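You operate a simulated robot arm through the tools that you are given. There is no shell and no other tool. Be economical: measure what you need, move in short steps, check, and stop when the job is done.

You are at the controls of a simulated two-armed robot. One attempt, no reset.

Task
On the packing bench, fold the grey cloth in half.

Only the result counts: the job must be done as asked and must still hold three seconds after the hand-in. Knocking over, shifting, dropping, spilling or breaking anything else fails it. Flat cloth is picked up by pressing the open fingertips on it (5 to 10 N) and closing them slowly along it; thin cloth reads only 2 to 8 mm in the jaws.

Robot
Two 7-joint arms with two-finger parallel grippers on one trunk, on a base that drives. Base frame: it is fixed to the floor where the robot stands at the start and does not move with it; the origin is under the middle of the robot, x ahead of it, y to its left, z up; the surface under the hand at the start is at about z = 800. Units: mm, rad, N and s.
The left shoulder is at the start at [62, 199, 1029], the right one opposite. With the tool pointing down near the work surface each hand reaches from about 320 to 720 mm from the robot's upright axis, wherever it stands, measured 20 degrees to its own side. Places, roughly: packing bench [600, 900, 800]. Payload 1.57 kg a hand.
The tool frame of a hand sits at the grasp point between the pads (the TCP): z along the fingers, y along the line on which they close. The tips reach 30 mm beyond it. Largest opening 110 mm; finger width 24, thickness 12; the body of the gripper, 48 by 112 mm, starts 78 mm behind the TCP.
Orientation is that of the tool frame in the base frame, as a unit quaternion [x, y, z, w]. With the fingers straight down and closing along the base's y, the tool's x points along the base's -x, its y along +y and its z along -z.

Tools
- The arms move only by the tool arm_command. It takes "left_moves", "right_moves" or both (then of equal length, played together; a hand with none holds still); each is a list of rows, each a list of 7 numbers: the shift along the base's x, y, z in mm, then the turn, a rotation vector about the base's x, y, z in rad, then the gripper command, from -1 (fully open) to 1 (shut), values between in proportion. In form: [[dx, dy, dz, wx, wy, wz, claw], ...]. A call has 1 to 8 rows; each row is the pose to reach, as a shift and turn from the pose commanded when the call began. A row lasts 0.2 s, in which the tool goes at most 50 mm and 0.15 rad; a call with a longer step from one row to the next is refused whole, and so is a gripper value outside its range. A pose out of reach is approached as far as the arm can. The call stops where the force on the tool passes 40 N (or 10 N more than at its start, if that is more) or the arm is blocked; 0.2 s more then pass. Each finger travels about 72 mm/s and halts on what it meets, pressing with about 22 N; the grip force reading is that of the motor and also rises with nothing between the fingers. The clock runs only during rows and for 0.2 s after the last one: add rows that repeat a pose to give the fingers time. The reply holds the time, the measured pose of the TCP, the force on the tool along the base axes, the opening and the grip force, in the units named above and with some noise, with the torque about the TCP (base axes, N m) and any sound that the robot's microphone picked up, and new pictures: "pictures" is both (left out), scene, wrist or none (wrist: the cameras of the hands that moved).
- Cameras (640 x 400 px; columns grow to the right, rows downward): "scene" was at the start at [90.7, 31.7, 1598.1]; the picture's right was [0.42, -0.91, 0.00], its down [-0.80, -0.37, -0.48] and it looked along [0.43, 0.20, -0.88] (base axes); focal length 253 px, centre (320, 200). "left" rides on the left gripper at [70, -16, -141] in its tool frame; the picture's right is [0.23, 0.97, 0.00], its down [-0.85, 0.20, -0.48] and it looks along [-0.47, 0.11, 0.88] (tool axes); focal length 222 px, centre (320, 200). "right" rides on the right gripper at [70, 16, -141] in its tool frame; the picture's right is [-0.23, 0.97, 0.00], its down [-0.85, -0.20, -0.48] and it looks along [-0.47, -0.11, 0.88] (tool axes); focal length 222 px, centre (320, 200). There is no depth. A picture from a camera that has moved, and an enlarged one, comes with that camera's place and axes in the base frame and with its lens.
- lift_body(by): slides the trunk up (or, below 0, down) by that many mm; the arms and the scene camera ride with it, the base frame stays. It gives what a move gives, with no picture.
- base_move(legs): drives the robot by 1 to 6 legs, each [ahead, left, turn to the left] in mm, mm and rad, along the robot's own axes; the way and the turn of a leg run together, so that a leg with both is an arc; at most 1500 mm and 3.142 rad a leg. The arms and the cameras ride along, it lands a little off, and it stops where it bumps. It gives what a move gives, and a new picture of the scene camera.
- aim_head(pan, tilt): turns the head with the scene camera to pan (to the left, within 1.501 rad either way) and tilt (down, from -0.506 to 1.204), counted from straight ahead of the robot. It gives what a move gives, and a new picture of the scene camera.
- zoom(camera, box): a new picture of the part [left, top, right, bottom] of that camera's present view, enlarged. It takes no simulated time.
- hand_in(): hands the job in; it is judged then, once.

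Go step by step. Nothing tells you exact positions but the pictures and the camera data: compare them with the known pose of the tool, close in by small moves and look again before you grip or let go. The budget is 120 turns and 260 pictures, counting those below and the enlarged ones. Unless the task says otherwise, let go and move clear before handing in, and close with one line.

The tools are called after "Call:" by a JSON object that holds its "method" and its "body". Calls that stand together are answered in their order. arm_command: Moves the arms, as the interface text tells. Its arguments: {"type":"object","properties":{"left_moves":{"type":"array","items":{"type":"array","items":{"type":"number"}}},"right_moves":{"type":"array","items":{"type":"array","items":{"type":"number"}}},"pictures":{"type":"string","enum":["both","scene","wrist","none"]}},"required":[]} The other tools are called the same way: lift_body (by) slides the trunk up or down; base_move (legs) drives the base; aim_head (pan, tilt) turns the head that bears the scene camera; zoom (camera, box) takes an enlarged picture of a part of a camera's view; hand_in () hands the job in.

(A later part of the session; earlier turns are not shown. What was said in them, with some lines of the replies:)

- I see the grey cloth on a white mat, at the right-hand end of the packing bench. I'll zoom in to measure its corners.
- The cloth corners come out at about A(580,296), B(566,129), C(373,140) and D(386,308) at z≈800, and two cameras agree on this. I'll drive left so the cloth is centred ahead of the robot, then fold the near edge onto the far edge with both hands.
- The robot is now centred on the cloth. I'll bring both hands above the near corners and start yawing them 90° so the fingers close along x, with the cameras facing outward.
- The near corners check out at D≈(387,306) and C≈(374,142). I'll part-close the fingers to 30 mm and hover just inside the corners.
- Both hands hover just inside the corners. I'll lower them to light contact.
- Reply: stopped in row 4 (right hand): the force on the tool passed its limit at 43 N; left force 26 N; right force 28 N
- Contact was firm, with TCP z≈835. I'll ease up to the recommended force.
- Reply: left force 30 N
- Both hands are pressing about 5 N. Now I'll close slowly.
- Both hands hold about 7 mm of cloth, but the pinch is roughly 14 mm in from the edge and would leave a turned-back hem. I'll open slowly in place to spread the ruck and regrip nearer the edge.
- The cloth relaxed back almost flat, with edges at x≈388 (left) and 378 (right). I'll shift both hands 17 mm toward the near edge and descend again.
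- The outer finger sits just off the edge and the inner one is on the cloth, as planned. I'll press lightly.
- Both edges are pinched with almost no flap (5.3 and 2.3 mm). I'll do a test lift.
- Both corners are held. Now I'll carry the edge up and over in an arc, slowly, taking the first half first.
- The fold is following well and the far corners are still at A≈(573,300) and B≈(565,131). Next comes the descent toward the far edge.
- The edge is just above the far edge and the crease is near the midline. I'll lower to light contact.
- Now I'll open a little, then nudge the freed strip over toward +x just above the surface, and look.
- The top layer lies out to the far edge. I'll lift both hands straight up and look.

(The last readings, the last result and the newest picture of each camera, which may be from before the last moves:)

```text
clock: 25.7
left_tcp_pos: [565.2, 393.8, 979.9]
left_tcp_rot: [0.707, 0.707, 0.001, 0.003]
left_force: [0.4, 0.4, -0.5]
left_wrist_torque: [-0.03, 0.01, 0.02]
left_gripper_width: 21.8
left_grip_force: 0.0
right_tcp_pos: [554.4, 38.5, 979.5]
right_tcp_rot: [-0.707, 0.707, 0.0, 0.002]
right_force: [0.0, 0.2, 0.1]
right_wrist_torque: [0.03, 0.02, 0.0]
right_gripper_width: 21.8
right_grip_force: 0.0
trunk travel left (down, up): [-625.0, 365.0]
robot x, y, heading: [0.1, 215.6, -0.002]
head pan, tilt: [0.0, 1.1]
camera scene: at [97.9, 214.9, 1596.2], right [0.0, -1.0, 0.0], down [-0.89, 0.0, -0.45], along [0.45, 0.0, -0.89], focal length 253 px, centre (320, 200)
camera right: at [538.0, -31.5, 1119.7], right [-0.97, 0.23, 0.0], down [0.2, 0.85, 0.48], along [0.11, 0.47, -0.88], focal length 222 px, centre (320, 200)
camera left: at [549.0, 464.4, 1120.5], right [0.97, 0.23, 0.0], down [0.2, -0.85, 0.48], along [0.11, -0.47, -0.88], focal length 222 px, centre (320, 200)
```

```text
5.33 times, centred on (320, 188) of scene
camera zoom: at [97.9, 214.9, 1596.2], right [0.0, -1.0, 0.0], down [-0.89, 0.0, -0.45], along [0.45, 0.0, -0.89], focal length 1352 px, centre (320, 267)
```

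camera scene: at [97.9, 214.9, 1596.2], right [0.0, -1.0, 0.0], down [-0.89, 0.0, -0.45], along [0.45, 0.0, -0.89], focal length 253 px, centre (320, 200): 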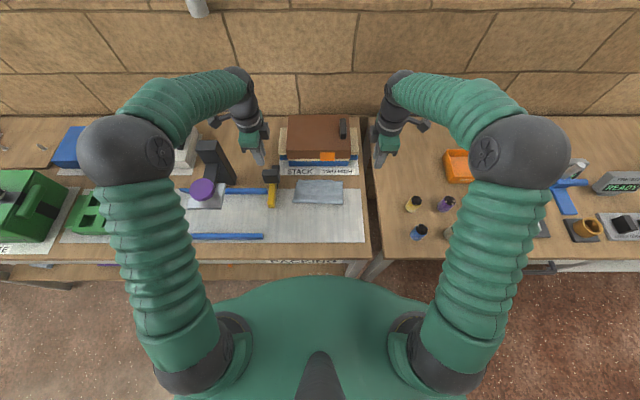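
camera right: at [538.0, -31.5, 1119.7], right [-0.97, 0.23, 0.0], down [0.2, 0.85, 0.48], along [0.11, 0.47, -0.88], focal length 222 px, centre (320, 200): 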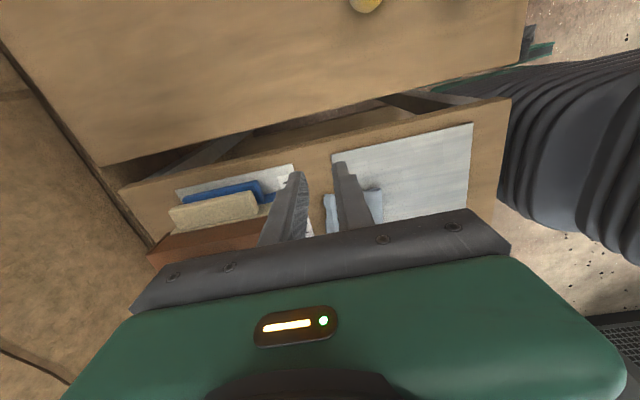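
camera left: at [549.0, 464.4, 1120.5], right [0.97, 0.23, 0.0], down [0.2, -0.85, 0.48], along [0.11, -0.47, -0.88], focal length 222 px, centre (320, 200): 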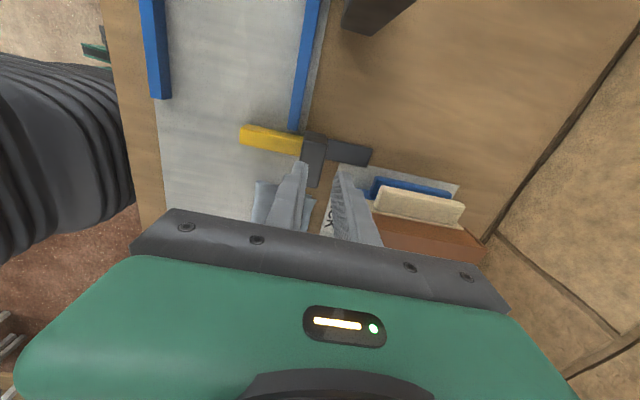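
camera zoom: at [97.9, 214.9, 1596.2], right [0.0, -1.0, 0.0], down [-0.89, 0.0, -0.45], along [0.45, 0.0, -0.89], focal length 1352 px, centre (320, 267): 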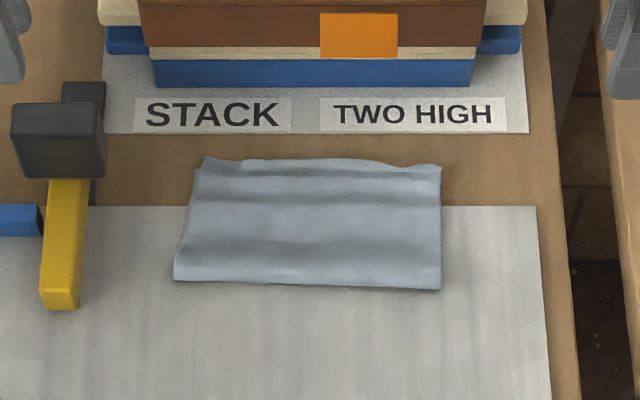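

The cloth now lies as a neat half-width rectangle and nothing else has moved. I'll take one closer look at the far edge alignment.

Call:
{"method": "zoom", "body": {"camera": "scene", "box": [288, 172, 352, 212]}}

Call:
{"method": "arm_command", "body": {"left_moves": [[-30, 20, 0, 0, 0, 0, 0.6], [-70, 40, 10, 0, 0, 0, 0.6], [-110, 60, 20, 0, 0, 0, 0.6], [-110, 60, 20, 0, 0, 0, 0.6]], "right_moves": [[-30, -20, 0, 0, 0, 0, 0.6], [-70, -40, 10, 0, 0, 0, 0.6], [-110, -60, 20, 0, 0, 0, 0.6], [-110, -60, 20, 0, 0, 0, 0.6]], "pictures": "wrist"}}

```text
10.00 times, centred on (320, 192) of scene
camera zoom: at [97.9, 214.9, 1596.2], right [0.0, -1.0, 0.0], down [-0.89, 0.0, -0.45], along [0.45, 0.0, -0.89], focal length 2534 px, centre (320, 280)
```

zoom: 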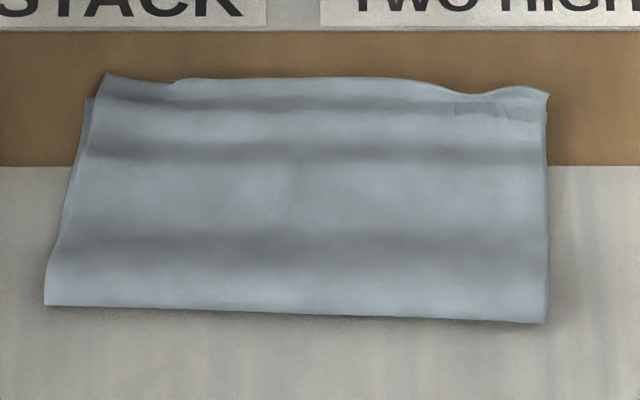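

```text
clock: 26.7
left_tcp_pos: [456.6, 452.5, 1000.0]
left_tcp_rot: [0.707, 0.708, 0.0, 0.001]
left_force: [0.6, 0.8, -0.1]
left_wrist_torque: [0.02, 0.02, 0.01]
left_gripper_width: 22.2
left_grip_force: 0.1
right_tcp_pos: [446.2, -24.5, 996.5]
right_tcp_rot: [-0.707, 0.707, 0.002, 0.001]
right_force: [1.3, -0.1, -0.4]
right_wrist_torque: [0.01, 0.02, -0.01]
right_gripper_width: 22.0
right_grip_force: 0.0
trunk travel left (down, up): [-625.0, 365.0]
robot x, y, heading: [-0.1, 210.8, -0.003]
head pan, tilt: [0.0, 1.1]
camera right: at [429.5, -93.6, 1138.1], right [-0.97, 0.23, 0.0], down [0.2, 0.85, 0.48], along [0.11, 0.47, -0.88], focal length 222 px, centre (320, 200)
camera left: at [440.6, 523.3, 1141.8], right [0.97, 0.23, 0.0], down [0.2, -0.85, 0.48], along [0.11, -0.47, -0.88], focal length 222 px, centre (320, 200)
```

right: 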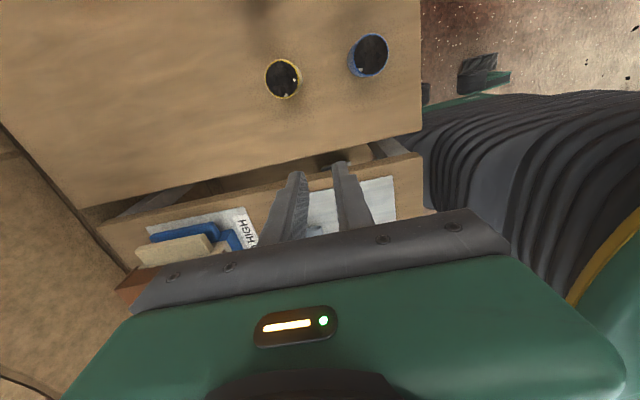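
left: 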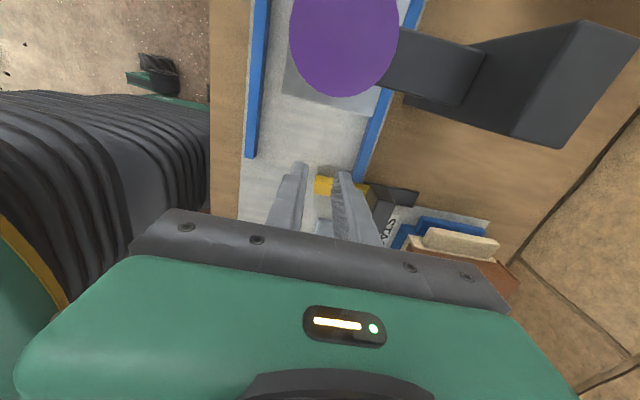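

The folded edges match to within a few millimetres, both hands are clear, and the neighbouring objects haven't moved. I'm handing in.

Call:
{"method": "hand_in", "body": {}}

```text
The job is handed in.
```

The grey cloth is folded in half on the packing bench, near edge laid onto far edge to within about 5–8 mm. Both hands are clear, and I saw nothing else move.
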